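You operate a simulated robot arm through the tools that you are given. There is no shell and no other tool. Be economical: measure what you need, move in short steps, check, and stop when the job is done.

The job below is to be done with a simulated robot arm. You get a single attempt, and the scene is never put back.

Task
Take the cedar block from the dressing table top and leave it on top of the candle jar on the dressing table top.

Only the result counts: the job must be done as asked and must still hold three seconds after the hand-in. Knocking over, shifting, dropping, spilling or breaking anything else fails it.

Robot
A 7-joint arm with a two-finger parallel gripper, fixed in place. Base frame: the origin is at the foot of the arm, x ahead of it, y to its left, z up; the work surface is at about z = 0.76. Lengths are in m, angles in rad, forces in N, time in s.
With the tool pointing down near the work surface it reaches from about 0.2 to 0.68 m from the base axis. Its first joint turns from -1.152 to 1.152 rad. Payload 2.4 kg.
The TCP is the grasp point between the finger pads, 0.03 m short of the fingertips. In the tool frame z runs along the fingers and y along their closing line. Largest opening 0.094 m; finger width 0.028, thickness 0.01; the body of the gripper, 0.05 by 0.096 m, starts 0.055 m behind the TCP.
Orientation is that of the tool frame in the base frame, as a unit quaternion [w, x, y, z]. With the fingers straight down and closing along the base's y, the tool's x points along the base's -x, its y along +y and its z along -z.

Tools
- The arm moves only by the tool nudge_tool. Its argument "moves" is text: rows parted by semicolons, each of 5 numbers parted by spaces: the shift along the tool's x, y, z in units of 20 mm (1.0 is 20 mm), then the turn about the tool's z in units of 4 degrees (1.0 is 4 degrees), then the finger opening in m, from 0 to 0.094. In form: dx dy dz spin hand; .... A call has 1 to 10 rows; each row shifts and turns the commanded pose from where the row before left it, along the tool's axes as they then stand. A call with a number of a shift or a turn outside -1 to 1 is refused whole. Rows are played at 5 a second. More than 0.05 m and 0.15 rad between two rows, or a gripper value outside its range, and nothing of the call is played. Where a pose cannot be reached the arm comes as near as it can. A force on the tool above 40 N (or 10 N above the force at the start of the call, whichever is more), or a blocked arm, ends the call early, and 0.2 s more pass. Each finger travels about 0.153 m/s and halts on what it meets, pressing with about 38 N; the grip force reading is that of the motor and also rises with nothing between the fingers. The clock runs only during rows and for 0.2 s after the last one: add rows that do not move to give the fingers time. It gives the time, the measured TCP pose, the force on the tool (base axes), the opening and the grip force at its end, in the units of the frame above (readings bear some noise).
- Cameras (640 x 400 px; columns grow to the right, rows downward): "scene" is fixed at [0.0127, 0.4599, 1.4441]; the picture's right is [-0.92, -0.39, 0.00], its down [-0.22, 0.52, -0.83] and it looks along [0.32, -0.76, -0.56] (base axes); focal length 371 px, centre (320, 200). "wrist" rides on the gripper at [-0.037, 0, -0.058] in the tool frame; the picture's right is [0.00, -1.00, 0.00], its down [0.97, 0.00, -0.24] and it looks along [0.24, 0.00, 0.97] (tool axes); focal length 218 px, centre (320, 200).
- get_image(camera): a new picture of that camera. The clock stands still meanwhile.
- pixel_to_xyz(camera, pixels): for up to 12 pixels [column, row] of the newest picture of that camera ("zoom" is the newest enlarged one), the place [x, y, z] in the base frame of the surface seen there, good to about 0.002 m. The clock stands still meanwhile.
- enlarge(camera, box): a new picture of the part [left, top, right, bottom] of that camera's present view, enlarged. The clock stands still meanwhile.
- job_done(): hands the job in; it is judged then, once.

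Work in short steps. Measure before you move; look again where a grasp or a placing could have gone wrong, and mend it. You have 60 turns and 22 pictures in all, those below and enlarged ones among them. Open the gripper and draw the arm clear of the work before you hand the job in, unless the task says otherwise; then end with one line.

The tools are called after "Request:" by a JSON object that holds its "op" and its "data". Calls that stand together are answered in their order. nudge_tool: Moves the arm, as the interface text tells. Its arguments: {"type":"object","properties":{"moves":{"type":"string"}},"required":["moves"]} The other tools are called the same way: get_image (camera) takes a picture; pixel_to_xyz (camera, pixels) gives the place of the surface under pixels of a picture; enlarge (camera, box) takes an enlarged picture of a part of a camera's view; job_done () hands the job in.

At the start:

```text
clock: 0.0
eef_pos: [0.2989, -0.1215, 1.1026]
tool_rot: [0.0, 0.0, 1.0, -0.001]
force: [0.3, 0.2, -0.3]
gripper_width: 0.0942
grasp_force: 0.0
```

scene: 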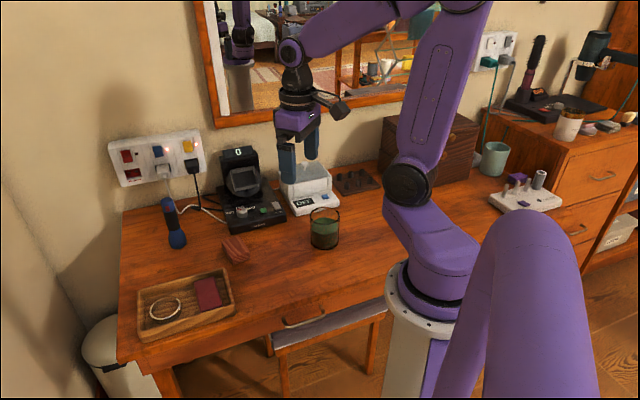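
wrist: 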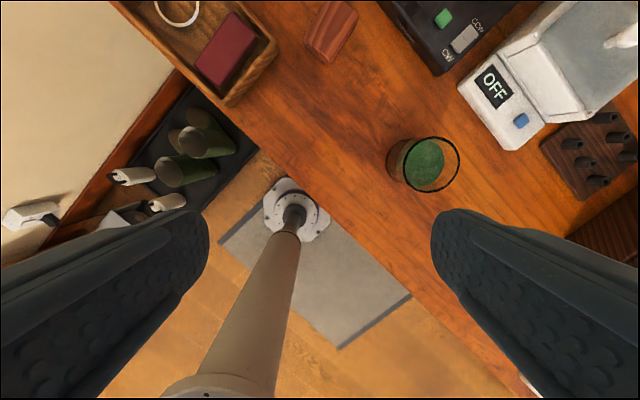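

The cedar block looks to be the reddish wood piece at scene (235,248), and the candle jar the green glass at (324,228). I'll enlarge that part of the scene to see both.

Request:
{"op": "enlarge", "data": {"camera": "scene", "box": [200, 190, 360, 290]}}

Request:
{"op": "enlarge", "data": {"camera": "wrist", "box": [280, 0, 480, 200]}}

Request:
{"op": "pixel_to_xyz", "data": {"camera": "wrist", "pixels": [[328, 3], [357, 10], [334, 61], [306, 44], [332, 30], [424, 162], [459, 158], [390, 160], [424, 138], [430, 191], [370, 100], [350, 60]]}}

```text
4.00 times, centred on (280, 240) of scene
```

zoom: 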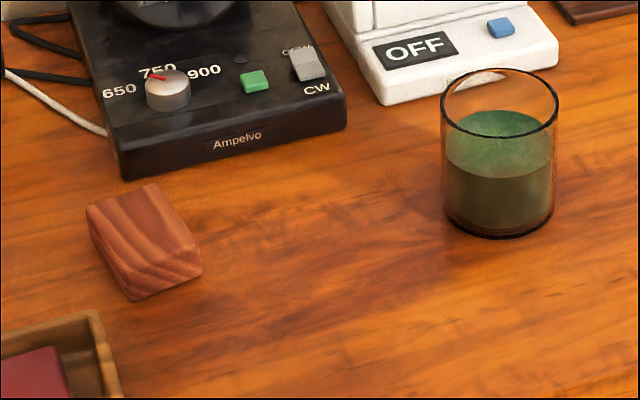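

```text
2.00 times, centred on (380, 100) of wrist
```

zoom: 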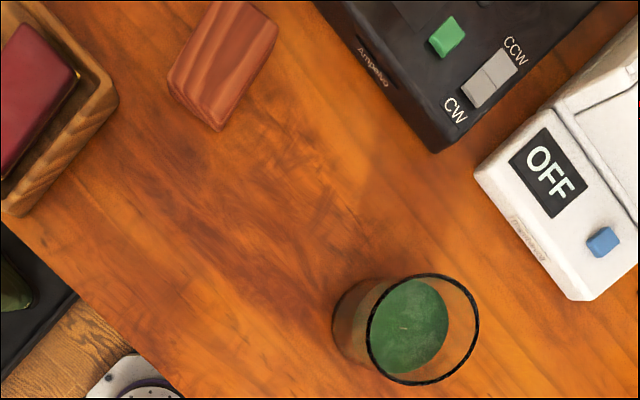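

```text
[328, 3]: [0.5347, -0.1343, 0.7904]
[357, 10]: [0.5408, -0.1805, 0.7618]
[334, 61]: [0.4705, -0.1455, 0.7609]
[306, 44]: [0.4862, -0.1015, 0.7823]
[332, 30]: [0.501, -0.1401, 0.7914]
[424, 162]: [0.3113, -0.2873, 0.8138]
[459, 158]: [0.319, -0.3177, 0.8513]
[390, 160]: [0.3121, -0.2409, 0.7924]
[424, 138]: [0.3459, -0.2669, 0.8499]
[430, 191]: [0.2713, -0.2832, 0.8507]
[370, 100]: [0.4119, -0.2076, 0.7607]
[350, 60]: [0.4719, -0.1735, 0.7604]
```

The block's top is at z≈0.79, around (0.50,-0.14), and the jar rim is at z≈0.851, around (0.31,-0.277). I'll move above the block for a closer look.

Request:
{"op": "nudge_tool", "data": {"moves": "-0.95 -0.1 0.5 0 0.094;-0.95 -0.1 0.5 0 0.094;-0.95 -0.1 0.5 0 0.094;-0.95 -0.1 0.5 0 0.094;-0.95 -0.1 0.5 0 0.094;-0.95 -0.1 0.5 0 0.094;-0.95 -0.1 0.5 0 0.094;-0.95 -0.1 0.5 0 0.094;-0.95 -0.1 0.5 0 0.094;-0.95 -0.1 0.5 0 0.094"}}

Request:
{"op": "get_image", "data": {"camera": "wrist"}}

```text
clock: 2.2
eef_pos: [0.4886, -0.1419, 1.0027]
tool_rot: [0.0, 0.0, 1.0, 0.0]
force: [-1.0, 0.9, -0.1]
gripper_width: 0.094
grasp_force: 0.0
```

```text
17 pictures are left
```

wrist: 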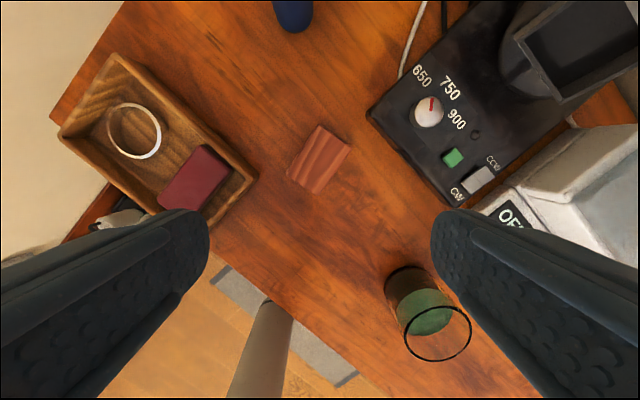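

The block sits at about (318,158) in this view. I'll enlarge it so I can measure the corners.

Request:
{"op": "enlarge", "data": {"camera": "wrist", "box": [270, 110, 370, 210]}}

Request:
{"op": "pixel_to_xyz", "data": {"camera": "wrist", "pixels": [[404, 331], [471, 327], [438, 307], [438, 361], [413, 316], [463, 315], [413, 349], [463, 349], [428, 320]]}}

```text
4.00 times, centred on (320, 160) of wrist
```

zoom: 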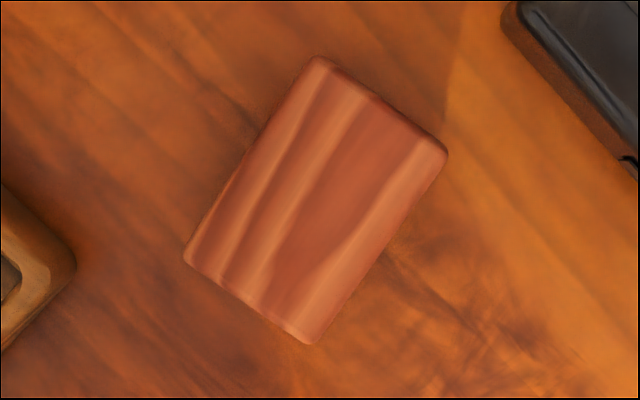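

```text
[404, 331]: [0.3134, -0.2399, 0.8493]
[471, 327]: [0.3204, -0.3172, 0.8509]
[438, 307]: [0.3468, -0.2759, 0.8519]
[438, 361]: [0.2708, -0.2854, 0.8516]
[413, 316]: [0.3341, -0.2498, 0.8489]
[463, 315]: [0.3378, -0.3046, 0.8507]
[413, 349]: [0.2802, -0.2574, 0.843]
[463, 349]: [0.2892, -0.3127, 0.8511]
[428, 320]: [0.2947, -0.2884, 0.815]
```

The block's outline is clear now, with corners in the zoom at (320,58), (445,152), (308,343) and (186,260). I'll measure them just inside the edges.

Request:
{"op": "pixel_to_xyz", "data": {"camera": "zoom", "pixels": [[321, 64], [438, 154], [306, 336], [193, 258], [318, 200], [380, 110], [250, 295], [255, 160], [370, 240]]}}

```text
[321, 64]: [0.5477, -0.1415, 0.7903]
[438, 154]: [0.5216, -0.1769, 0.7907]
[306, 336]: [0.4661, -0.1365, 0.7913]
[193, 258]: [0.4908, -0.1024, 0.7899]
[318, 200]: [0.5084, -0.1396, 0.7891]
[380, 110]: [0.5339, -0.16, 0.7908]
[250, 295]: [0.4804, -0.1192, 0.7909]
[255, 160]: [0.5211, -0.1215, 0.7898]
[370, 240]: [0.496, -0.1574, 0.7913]
```

The block is about 0.072 × 0.047 m, centred at (0.5066,-0.1393), with its long axis at -35° and its top at z=0.7905. I'll check clearance to the black device and the tray before descending.

Request:
{"op": "pixel_to_xyz", "data": {"camera": "wrist", "pixels": [[368, 113], [446, 206], [380, 112], [410, 162], [257, 178], [228, 148], [200, 125], [410, 70], [252, 178]]}}

Request:
{"op": "nudge_tool", "data": {"moves": "-0.2 0 0 1 0.08;-0.2 0 0 1 0.08;-0.2 0 0 1 0.08;0 0 0 1 0.08;0 0 0 1 0.08;0 0 0 1 0.08;0 0 0 1 0.08;0 0 0 1 0.08;0 0 0 0.85 0.08;0 0 0 0 0.08"}}

```text
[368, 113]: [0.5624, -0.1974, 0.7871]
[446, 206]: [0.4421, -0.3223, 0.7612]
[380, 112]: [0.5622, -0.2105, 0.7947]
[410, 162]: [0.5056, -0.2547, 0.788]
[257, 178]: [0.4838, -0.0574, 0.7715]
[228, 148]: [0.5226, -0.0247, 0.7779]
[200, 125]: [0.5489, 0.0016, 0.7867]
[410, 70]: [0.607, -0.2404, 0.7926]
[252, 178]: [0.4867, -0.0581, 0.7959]
```

```text
clock: 4.4
eef_pos: [0.5016, -0.1426, 1.0033]
tool_rot: [0.0, 0.305, 0.952, 0.0]
force: [-0.2, 0.8, 1.0]
gripper_width: 0.0798
grasp_force: 0.0
```

Clearances are fine with the fingers at 0.08, and the tool's closing line now points at 54.4°. I'll correct x and y, then descend most of the way.

Request:
{"op": "nudge_tool", "data": {"moves": "-0.11 0.28 0.8 0 0.08;0 0 1 0 0.08;0 0 1 0 0.08;0 0 1 0 0.08;0 0 1 0 0.08;0 0 1 0 0.08;0 0 1 0 0.08;0 0 0.7 0 0.08;0 0 0 0 0.08"}}

Request:
{"op": "get_image", "data": {"camera": "wrist"}}

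```text
clock: 6.4
eef_pos: [0.5066, -0.1398, 0.8541]
tool_rot: [0.0, 0.304, 0.953, 0.0]
force: [0.2, -0.8, 0.5]
gripper_width: 0.0798
grasp_force: 0.1
```

```text
15 pictures are left
```

wrist: 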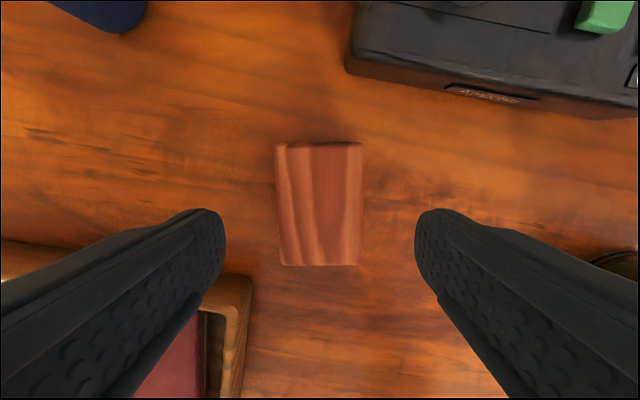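

The block is square between the fingers (about columns 277-362) and the tray is clear. I'll descend to TCP z≈0.797 and close.

Request:
{"op": "nudge_tool", "data": {"moves": "0 0 1 0 0.08;0 0 1 0 0.08;0 0 0.85 0 0.08;0 0 0 0 0.08;0 0 0 0 0.06;0 0 0 0 0.04;0 0 0 0 0.03;0 0 0 0 0.03;0 0 0 0 0.03"}}

```text
clock: 8.4
eef_pos: [0.5058, -0.1387, 0.7965]
tool_rot: [0.0, 0.304, 0.953, 0.0]
force: [0.1, -0.3, -0.2]
gripper_width: 0.0508
grasp_force: 37.6
```

The fingers stopped at 0.0508 m with 37.6 N, so the block is gripped. I'll lift and check.

Request:
{"op": "nudge_tool", "data": {"moves": "0 0 -0.5 0 0.03;0 0 -1 0 0.03;0 0 -1 0 0.03;0 0 -1 0 0.03;0 0 -1 0 0.03;0 0 -1 0 0.03;0 0 -1 0 0.03;0 0 -0.7 0 0.03;0 0 0 0 0.03"}}

Request:
{"op": "get_image", "data": {"camera": "wrist"}}

```text
clock: 10.4
eef_pos: [0.5072, -0.1406, 0.9413]
tool_rot: [0.0, 0.304, 0.953, 0.001]
force: [-0.2, 0.5, -0.4]
gripper_width: 0.03
grasp_force: 0.1
```

```text
14 pictures are left
```

wrist: 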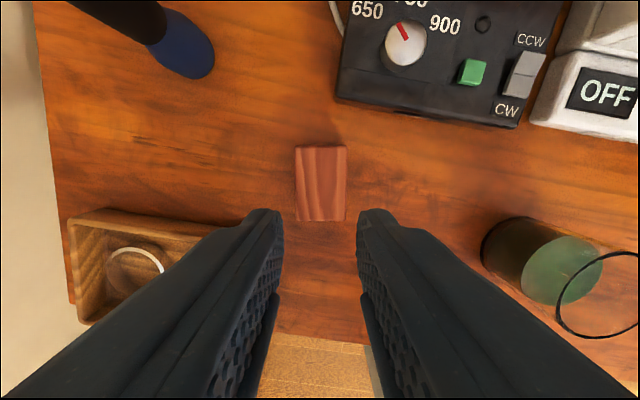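

The fingers closed to 0.03 m and the block is still on the table, so it slipped out. It may be tapered, so I'll look at its shape closely.

Request:
{"op": "enlarge", "data": {"camera": "scene", "box": [210, 220, 266, 276]}}

Request:
{"op": "enlarge", "data": {"camera": "wrist", "box": [280, 130, 360, 230]}}

```text
7.14 times, centred on (238, 248) of scene
```

zoom: 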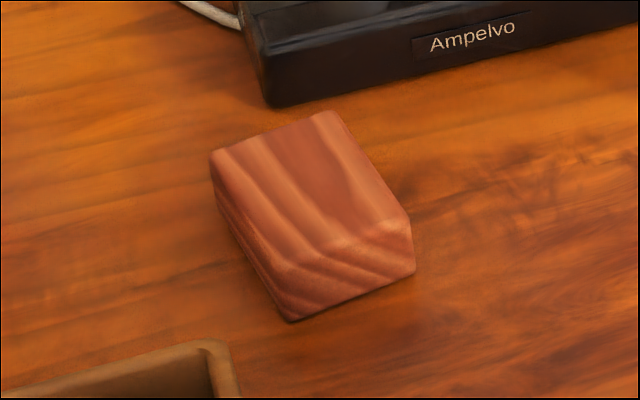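

```text
4.00 times, centred on (320, 180) of wrist
```

zoom: 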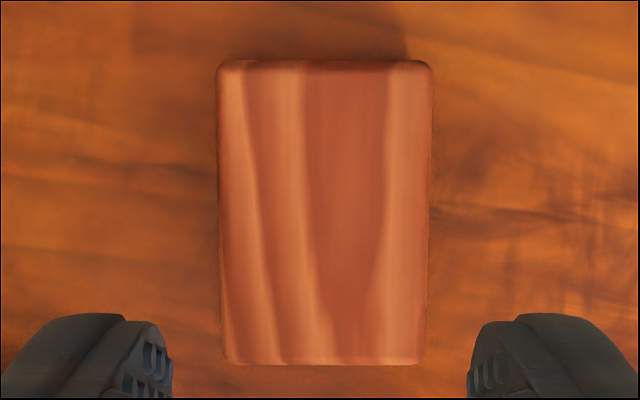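

The block looks nearly rectangular. I'll measure where it is now and its edge widths, both on the top and at its base.

Request:
{"op": "pixel_to_xyz", "data": {"camera": "zoom", "pixels": [[224, 72], [426, 72], [420, 356], [230, 356], [325, 210], [222, 210], [428, 210], [325, 66], [325, 60], [325, 361], [217, 210], [432, 210]]}}

Request:
{"op": "pixel_to_xyz", "data": {"camera": "scene", "pixels": [[223, 243], [223, 248], [225, 250], [228, 260], [234, 272], [236, 275], [236, 266], [245, 267], [246, 271], [230, 262], [236, 258]]}}

```text
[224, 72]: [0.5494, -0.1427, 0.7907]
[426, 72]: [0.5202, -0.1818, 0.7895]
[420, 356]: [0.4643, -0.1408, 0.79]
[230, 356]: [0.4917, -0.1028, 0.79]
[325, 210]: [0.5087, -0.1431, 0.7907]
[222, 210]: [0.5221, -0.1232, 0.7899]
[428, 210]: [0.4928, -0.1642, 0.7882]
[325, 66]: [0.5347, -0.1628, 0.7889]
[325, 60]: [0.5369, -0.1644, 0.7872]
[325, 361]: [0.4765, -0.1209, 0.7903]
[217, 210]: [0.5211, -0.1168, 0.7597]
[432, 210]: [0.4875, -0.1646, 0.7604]
```

```text
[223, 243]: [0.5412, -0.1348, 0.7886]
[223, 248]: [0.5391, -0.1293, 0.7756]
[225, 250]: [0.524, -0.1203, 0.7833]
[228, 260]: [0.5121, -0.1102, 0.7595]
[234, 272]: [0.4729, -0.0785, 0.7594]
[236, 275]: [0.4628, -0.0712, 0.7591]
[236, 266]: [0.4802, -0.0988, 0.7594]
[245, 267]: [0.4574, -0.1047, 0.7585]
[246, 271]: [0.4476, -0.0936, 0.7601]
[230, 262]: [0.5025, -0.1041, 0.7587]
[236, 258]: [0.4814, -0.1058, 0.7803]
```

The block is 0.0505 m wide, and it shifted only about 3 mm to (0.5066,-0.1422). The contact was probably too near the fingertips, so I'll go back down, lower this time at TCP z≈0.792, grip fully, and check before a slow lift.

Request:
{"op": "nudge_tool", "data": {"moves": "0 -0.08 0 0 0.08;0 0 0.9 0 0.08;0 0 1 0 0.08;0 0 1 0 0.08;0 0 1 0 0.08;0 0 1 0 0.08;0 0 1 0 0.08;0 0 0.8 0 0.08;0 0 0.35 0 0.08;0 0 0 0 0.08"}}

```text
clock: 12.6
eef_pos: [0.5049, -0.1422, 0.7988]
tool_rot: [0.0, 0.304, 0.953, 0.0]
force: [0.0, -0.5, -0.2]
gripper_width: 0.0798
grasp_force: 0.1
```

I'm at z≈0.799 with no contact. I'll lower by 8 mm more and close fully.

Request:
{"op": "nudge_tool", "data": {"moves": "0 0 0.2 0 0.08;0 0 0.2 0 0.08;0 0 0 0 0.06;0 0 0 0 0.04;0 0 0 0 0.0;0 0 0 0 0.0;0 0 0 0 0.0;0 0 0 0 0.0"}}

Request:
{"op": "enlarge", "data": {"camera": "scene", "box": [190, 190, 290, 290]}}

Request:
{"op": "get_image", "data": {"camera": "wrist"}}

```text
clock: 14.4
eef_pos: [0.5054, -0.1411, 0.7918]
tool_rot: [0.0, 0.304, 0.953, 0.0]
force: [-0.4, 1.8, 0.3]
gripper_width: 0.0554
grasp_force: 38.3
```

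```text
4.00 times, centred on (240, 240) of scene
```

zoom: 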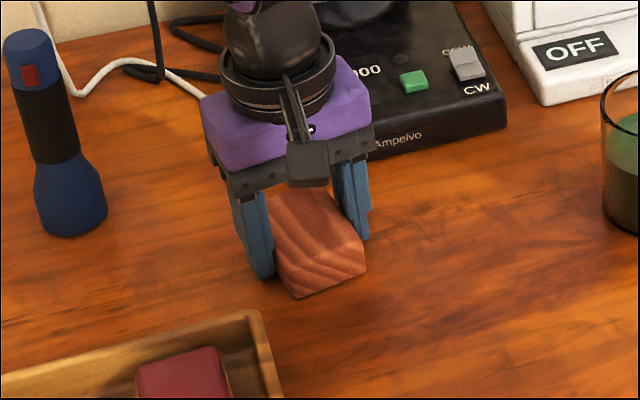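

```text
10 pictures are left
```

wrist: 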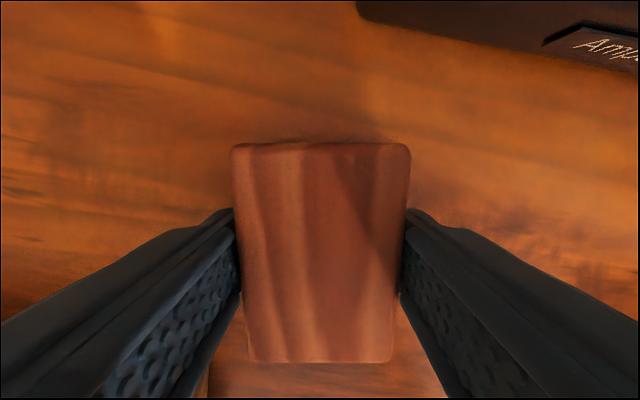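

The grip reads 0.0554 m lower down, against 0.0508 m before, so the sides may flare toward the base. I'll lift slowly by a few mm and watch the width.

Request:
{"op": "nudge_tool", "data": {"moves": "0 0 -0.1 0 0;0 0 -0.1 0 0;0 0 -0.1 0 0"}}

```text
clock: 15.2
eef_pos: [0.5055, -0.1421, 0.7988]
tool_rot: [0.0, 0.304, 0.953, 0.0]
force: [-0.4, -0.1, -0.9]
gripper_width: 0.0555
grasp_force: 38.3
```

The width holds at 0.0555 m after 6 mm. I'll keep lifting slowly.

Request:
{"op": "nudge_tool", "data": {"moves": "0 0 -0.15 0 0;0 0 -0.2 0 0;0 0 -0.2 0 0;0 0 -0.2 0 0;0 0 -0.25 0 0"}}

Request:
{"op": "enlarge", "data": {"camera": "scene", "box": [190, 190, 290, 290]}}

```text
clock: 16.4
eef_pos: [0.5058, -0.1399, 0.8182]
tool_rot: [0.0, 0.305, 0.952, 0.0]
force: [0.3, 0.3, -0.1]
gripper_width: 0.0554
grasp_force: 37.2
```

```text
4.00 times, centred on (240, 240) of scene
```

zoom: 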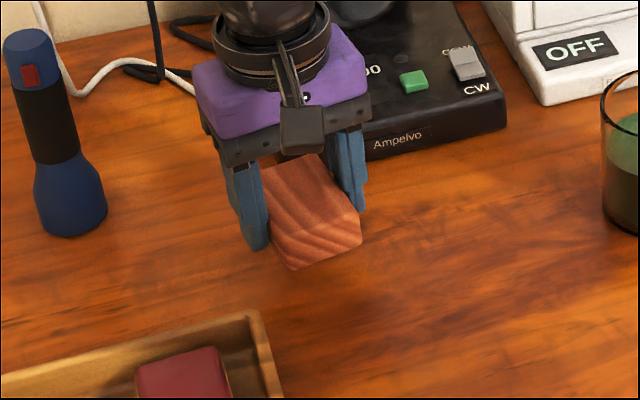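

The block is off the table and held, with its bottom about 32 mm below the TCP. I'll raise it to z≈0.92.

Request:
{"op": "nudge_tool", "data": {"moves": "0 0 -0.4 0 0;0 0 -0.5 0 0;0 0 -0.5 0 0;0 0 -0.5 0 0;0 0 -0.6 0 0;0 0 -0.6 0 0;0 0 -0.6 0 0;0 0 -0.6 0 0;0 0 -0.6 0 0;0 0 -0.3 0 0"}}

Request:
{"op": "get_image", "data": {"camera": "wrist"}}

```text
clock: 18.6
eef_pos: [0.5048, -0.1406, 0.9207]
tool_rot: [0.0, 0.304, 0.953, 0.0]
force: [0.1, 0.0, -1.2]
gripper_width: 0.0554
grasp_force: 37.8
```

```text
8 pictures are left
```

wrist: 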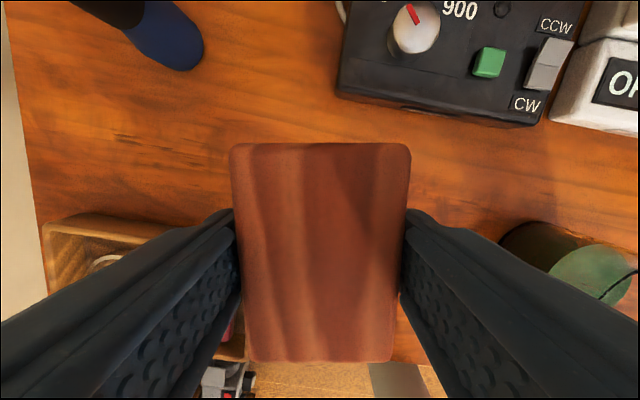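

The block is firmly held in the same place. I'll measure its offset from the TCP.

Request:
{"op": "pixel_to_xyz", "data": {"camera": "wrist", "pixels": [[236, 149], [404, 149], [390, 355], [250, 355], [320, 145], [320, 358], [320, 240]]}}

```text
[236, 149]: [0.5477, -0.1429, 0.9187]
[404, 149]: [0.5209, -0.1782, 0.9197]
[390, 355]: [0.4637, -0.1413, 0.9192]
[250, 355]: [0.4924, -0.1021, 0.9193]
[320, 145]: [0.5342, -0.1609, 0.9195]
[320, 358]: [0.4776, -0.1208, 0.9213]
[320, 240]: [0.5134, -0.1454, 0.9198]
```

The block's centre is (0.506,-0.141) and its bottom is at z≈0.889, 38 mm above the rim. I'll traverse to the jar centre (0.309,-0.279) in two halves.

Request:
{"op": "nudge_tool", "data": {"moves": "0.1 -0.3 0 0 0;0.21 -0.597 0 0 0;0.21 -0.597 0 0 0;0.21 -0.597 0 0 0;0.21 -0.597 0 0 0;0.21 -0.597 0 0 0;0.21 -0.597 0 0 0;0.21 -0.597 0 0 0;0.21 -0.597 0 0 0;0.21 -0.597 0 0 0"}}

Request:
{"op": "nudge_tool", "data": {"moves": "0.21 -0.597 0 0 0;0.21 -0.597 0 0 0;0.21 -0.597 0 0 0;0.21 -0.597 0 0 0;0.21 -0.597 0 0 0;0.21 -0.597 0 0 0;0.21 -0.597 0 0 0;0.21 -0.597 0 0 0;0.21 -0.597 0 0 0;0 0 0 0 0"}}

Request:
{"op": "get_image", "data": {"camera": "wrist"}}

```text
clock: 20.8
eef_pos: [0.4073, -0.2114, 0.9217]
tool_rot: [0.001, 0.304, 0.953, 0.0]
force: [-0.5, 0.6, -0.8]
gripper_width: 0.0551
grasp_force: 37.9
```

```text
clock: 23.0
eef_pos: [0.3139, -0.2757, 0.9232]
tool_rot: [0.0, 0.304, 0.953, 0.0]
force: [0.2, -1.2, -0.9]
gripper_width: 0.0553
grasp_force: 38.3
```

```text
7 pictures are left
```

wrist: 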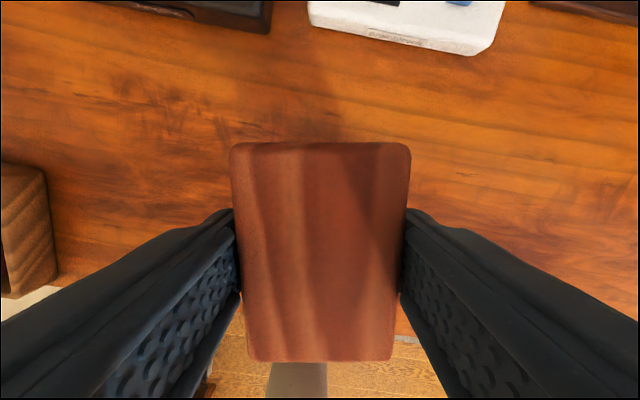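

The block hides the jar, so I'll measure the block's centre and view it from the scene camera.

Request:
{"op": "pixel_to_xyz", "data": {"camera": "wrist", "pixels": [[236, 149], [404, 149], [390, 355], [250, 355], [320, 240]]}}

Request:
{"op": "enlarge", "data": {"camera": "scene", "box": [270, 150, 390, 260]}}

```text
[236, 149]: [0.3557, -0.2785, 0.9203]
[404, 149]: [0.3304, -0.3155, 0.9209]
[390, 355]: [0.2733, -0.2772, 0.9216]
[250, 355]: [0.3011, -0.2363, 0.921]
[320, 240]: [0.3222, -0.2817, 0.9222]
```

```text
3.64 times, centred on (330, 205) of scene
```

zoom: 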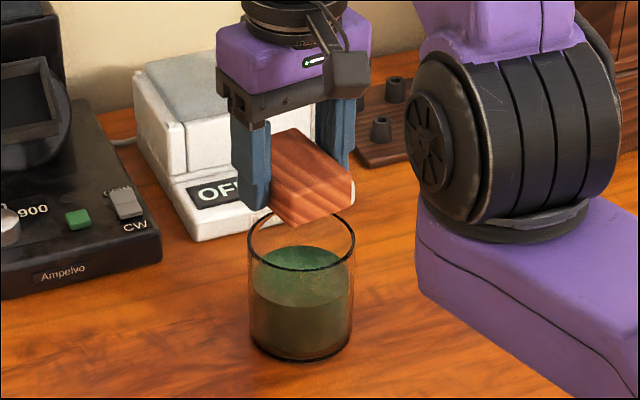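

The block's centre is (0.315,-0.277), 6 mm off the jar axis. I'll correct that and lower to about 5 mm above the rim.

Request:
{"op": "nudge_tool", "data": {"moves": "0.09 -0.13 0 0 0;0.09 -0.13 0 0 0;0 0 0.3 0 0;0 0 0.4 0 0;0 0 0.4 0 0;0 0 0.3 0 0;0 0 0.2 0 0;0 0 0.1 0 0;0 0 0 0 0"}}

Request:
{"op": "enlarge", "data": {"camera": "scene", "box": [270, 160, 380, 260]}}

```text
clock: 25.0
eef_pos: [0.3098, -0.2786, 0.8875]
tool_rot: [0.0, 0.304, 0.953, 0.0]
force: [0.1, -0.7, -0.3]
gripper_width: 0.0556
grasp_force: 38.1
```

```text
4.00 times, centred on (325, 210) of scene
```

zoom: 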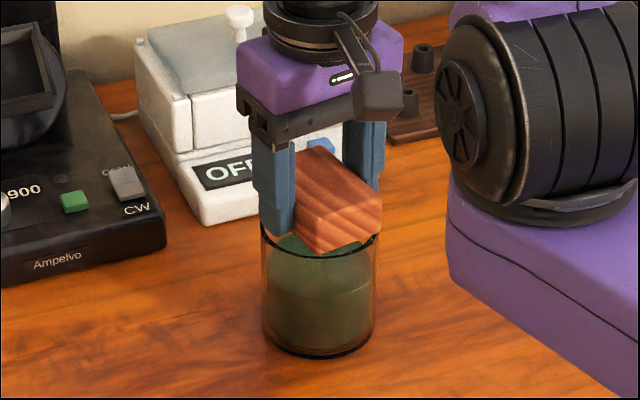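

The block is centred over the jar. I'll lower it in 1 mm steps and watch the force.

Request:
{"op": "nudge_tool", "data": {"moves": "0 0 0.05 0 0;0 0 0.05 0 0;0 0 0.05 0 0;0 0 0 0 0"}}

```text
clock: 26.0
eef_pos: [0.3094, -0.2794, 0.8854]
tool_rot: [0.0, 0.304, 0.953, 0.0]
force: [-0.7, -1.0, -0.9]
gripper_width: 0.0552
grasp_force: 37.9
```

There's no contact yet at z≈0.885. I'll continue down by small steps.

Request:
{"op": "nudge_tool", "data": {"moves": "0 0 0.05 0 0;0 0 0.05 0 0;0 0 0 0 0"}}

```text
clock: 26.8
eef_pos: [0.3092, -0.2784, 0.8821]
tool_rot: [0.0, 0.304, 0.953, 0.001]
force: [0.2, -0.2, -0.2]
gripper_width: 0.0554
grasp_force: 37.8
```

Still no contact force, so I'll lower another millimetre or so.

Request:
{"op": "nudge_tool", "data": {"moves": "0 0 0.04 0 0;0 0 0 0 0"}}

Request:
{"op": "nudge_tool", "data": {"moves": "0 0 0.04 0 0;0 0 0 0 0"}}

```text
clock: 27.4
eef_pos: [0.3086, -0.2788, 0.8806]
tool_rot: [0.0, 0.304, 0.953, 0.0]
force: [-1.5, 1.9, 10.9]
gripper_width: 0.0553
grasp_force: 37.9
```

```text
clock: 28.0
eef_pos: [0.3088, -0.2792, 0.8803]
tool_rot: [0.002, 0.304, 0.953, -0.002]
force: [3.9, 2.2, 31.7]
gripper_width: 0.0555
grasp_force: 38.0
```

Contact is made at 31.7 N. I'll back off about 1.6 mm to unload the jar and keep the fingertips off the rim, then open slowly.

Request:
{"op": "nudge_tool", "data": {"moves": "0 0 -0.04 0 0;0 0 -0.03 0 0;0 0 0 0 0"}}

```text
clock: 28.8
eef_pos: [0.3071, -0.2795, 0.881]
tool_rot: [-0.001, 0.304, 0.953, 0.0]
force: [1.2, -1.7, 4.6]
gripper_width: 0.0555
grasp_force: 38.1
```

The force is down to 4.6 N, so the block is just resting on the rim. I'll rise a hair and open gently.

Request:
{"op": "nudge_tool", "data": {"moves": "0 0 -0.02 0 0.05;0 0 0 0 0.056;0 0 0 0 0.058;0 0 0 0 0.062;0 0 0 0 0.066;0 0 0 0 0.07;0 0 0 0 0.07"}}

Request:
{"op": "enlarge", "data": {"camera": "scene", "box": [270, 160, 380, 260]}}

```text
clock: 30.4
eef_pos: [0.3072, -0.2795, 0.8827]
tool_rot: [0.0, 0.304, 0.953, 0.0]
force: [0.2, 0.2, 0.6]
gripper_width: 0.0701
grasp_force: 0.1
```

```text
4.00 times, centred on (325, 210) of scene
```

zoom: 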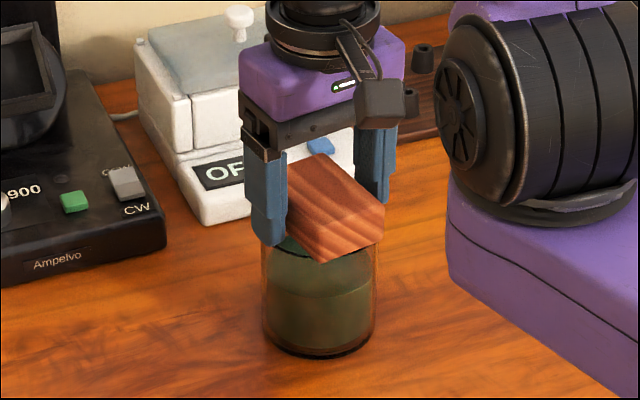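

The block rests level on the rim and the fingers are clear of it. I'll open a little more, then rise straight up.

Request:
{"op": "nudge_tool", "data": {"moves": "0 0 -0.1 0 0.076;0 0 -0.3 0 0.08;0 0 -0.6 0 0.08;0 0 -1 0 0.08;0 0 -1 0 0.08;0 0 -1 0 0.08;0 0 -1 0 0.08;0 0 -1 0 0.08;0 0 0 0 0.08"}}

Request:
{"op": "enlarge", "data": {"camera": "scene", "box": [250, 140, 410, 260]}}

Request:
{"op": "get_image", "data": {"camera": "wrist"}}

```text
clock: 32.4
eef_pos: [0.3064, -0.2777, 1.0016]
tool_rot: [0.0, 0.304, 0.953, 0.0]
force: [0.4, 0.7, 0.2]
gripper_width: 0.0795
grasp_force: 0.0
```

```text
3.33 times, centred on (330, 200) of scene
```

zoom: 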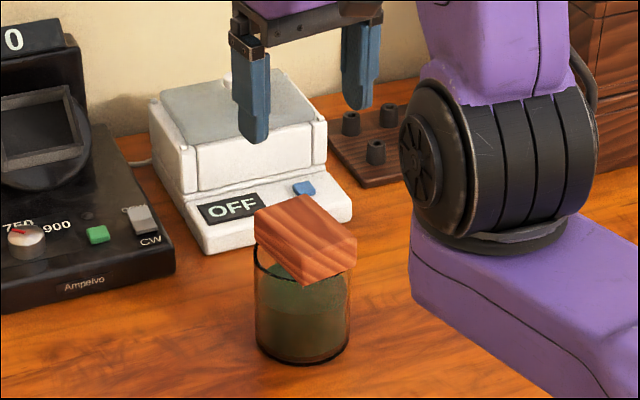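

```text
2 pictures are left
```

wrist: 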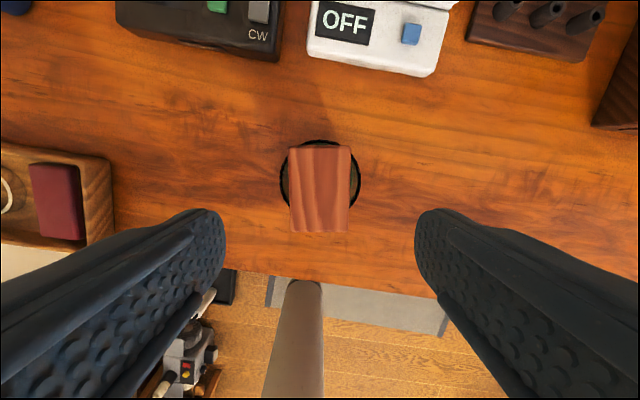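

The block sits on the jar. I'll check that it is level and centred.

Request:
{"op": "pixel_to_xyz", "data": {"camera": "wrist", "pixels": [[292, 149], [348, 149], [346, 229], [293, 229], [320, 190], [285, 165], [357, 165], [281, 185], [360, 185], [320, 142]]}}

```text
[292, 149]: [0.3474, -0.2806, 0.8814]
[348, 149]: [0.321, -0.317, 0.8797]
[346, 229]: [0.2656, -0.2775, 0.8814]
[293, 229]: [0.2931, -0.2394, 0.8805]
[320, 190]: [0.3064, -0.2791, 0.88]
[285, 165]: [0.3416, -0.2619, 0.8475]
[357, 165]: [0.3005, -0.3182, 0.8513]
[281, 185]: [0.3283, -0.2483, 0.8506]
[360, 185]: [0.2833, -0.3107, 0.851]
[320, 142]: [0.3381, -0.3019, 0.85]
```

The top is level at z≈0.881, centred at (0.307,-0.279) over the jar's (0.309,-0.279). The jar rim has not moved, the gripper is open, and the arm is clear, so I'm handing in.

Request:
{"op": "job_done", "data": {}}

```text
The job is handed in.
```

The cedar block is resting level and centred on the candle jar's rim, with the gripper open and the arm drawn clear; it slipped out of the first grasp onto the table and moved about 3 mm before I re-gripped it.
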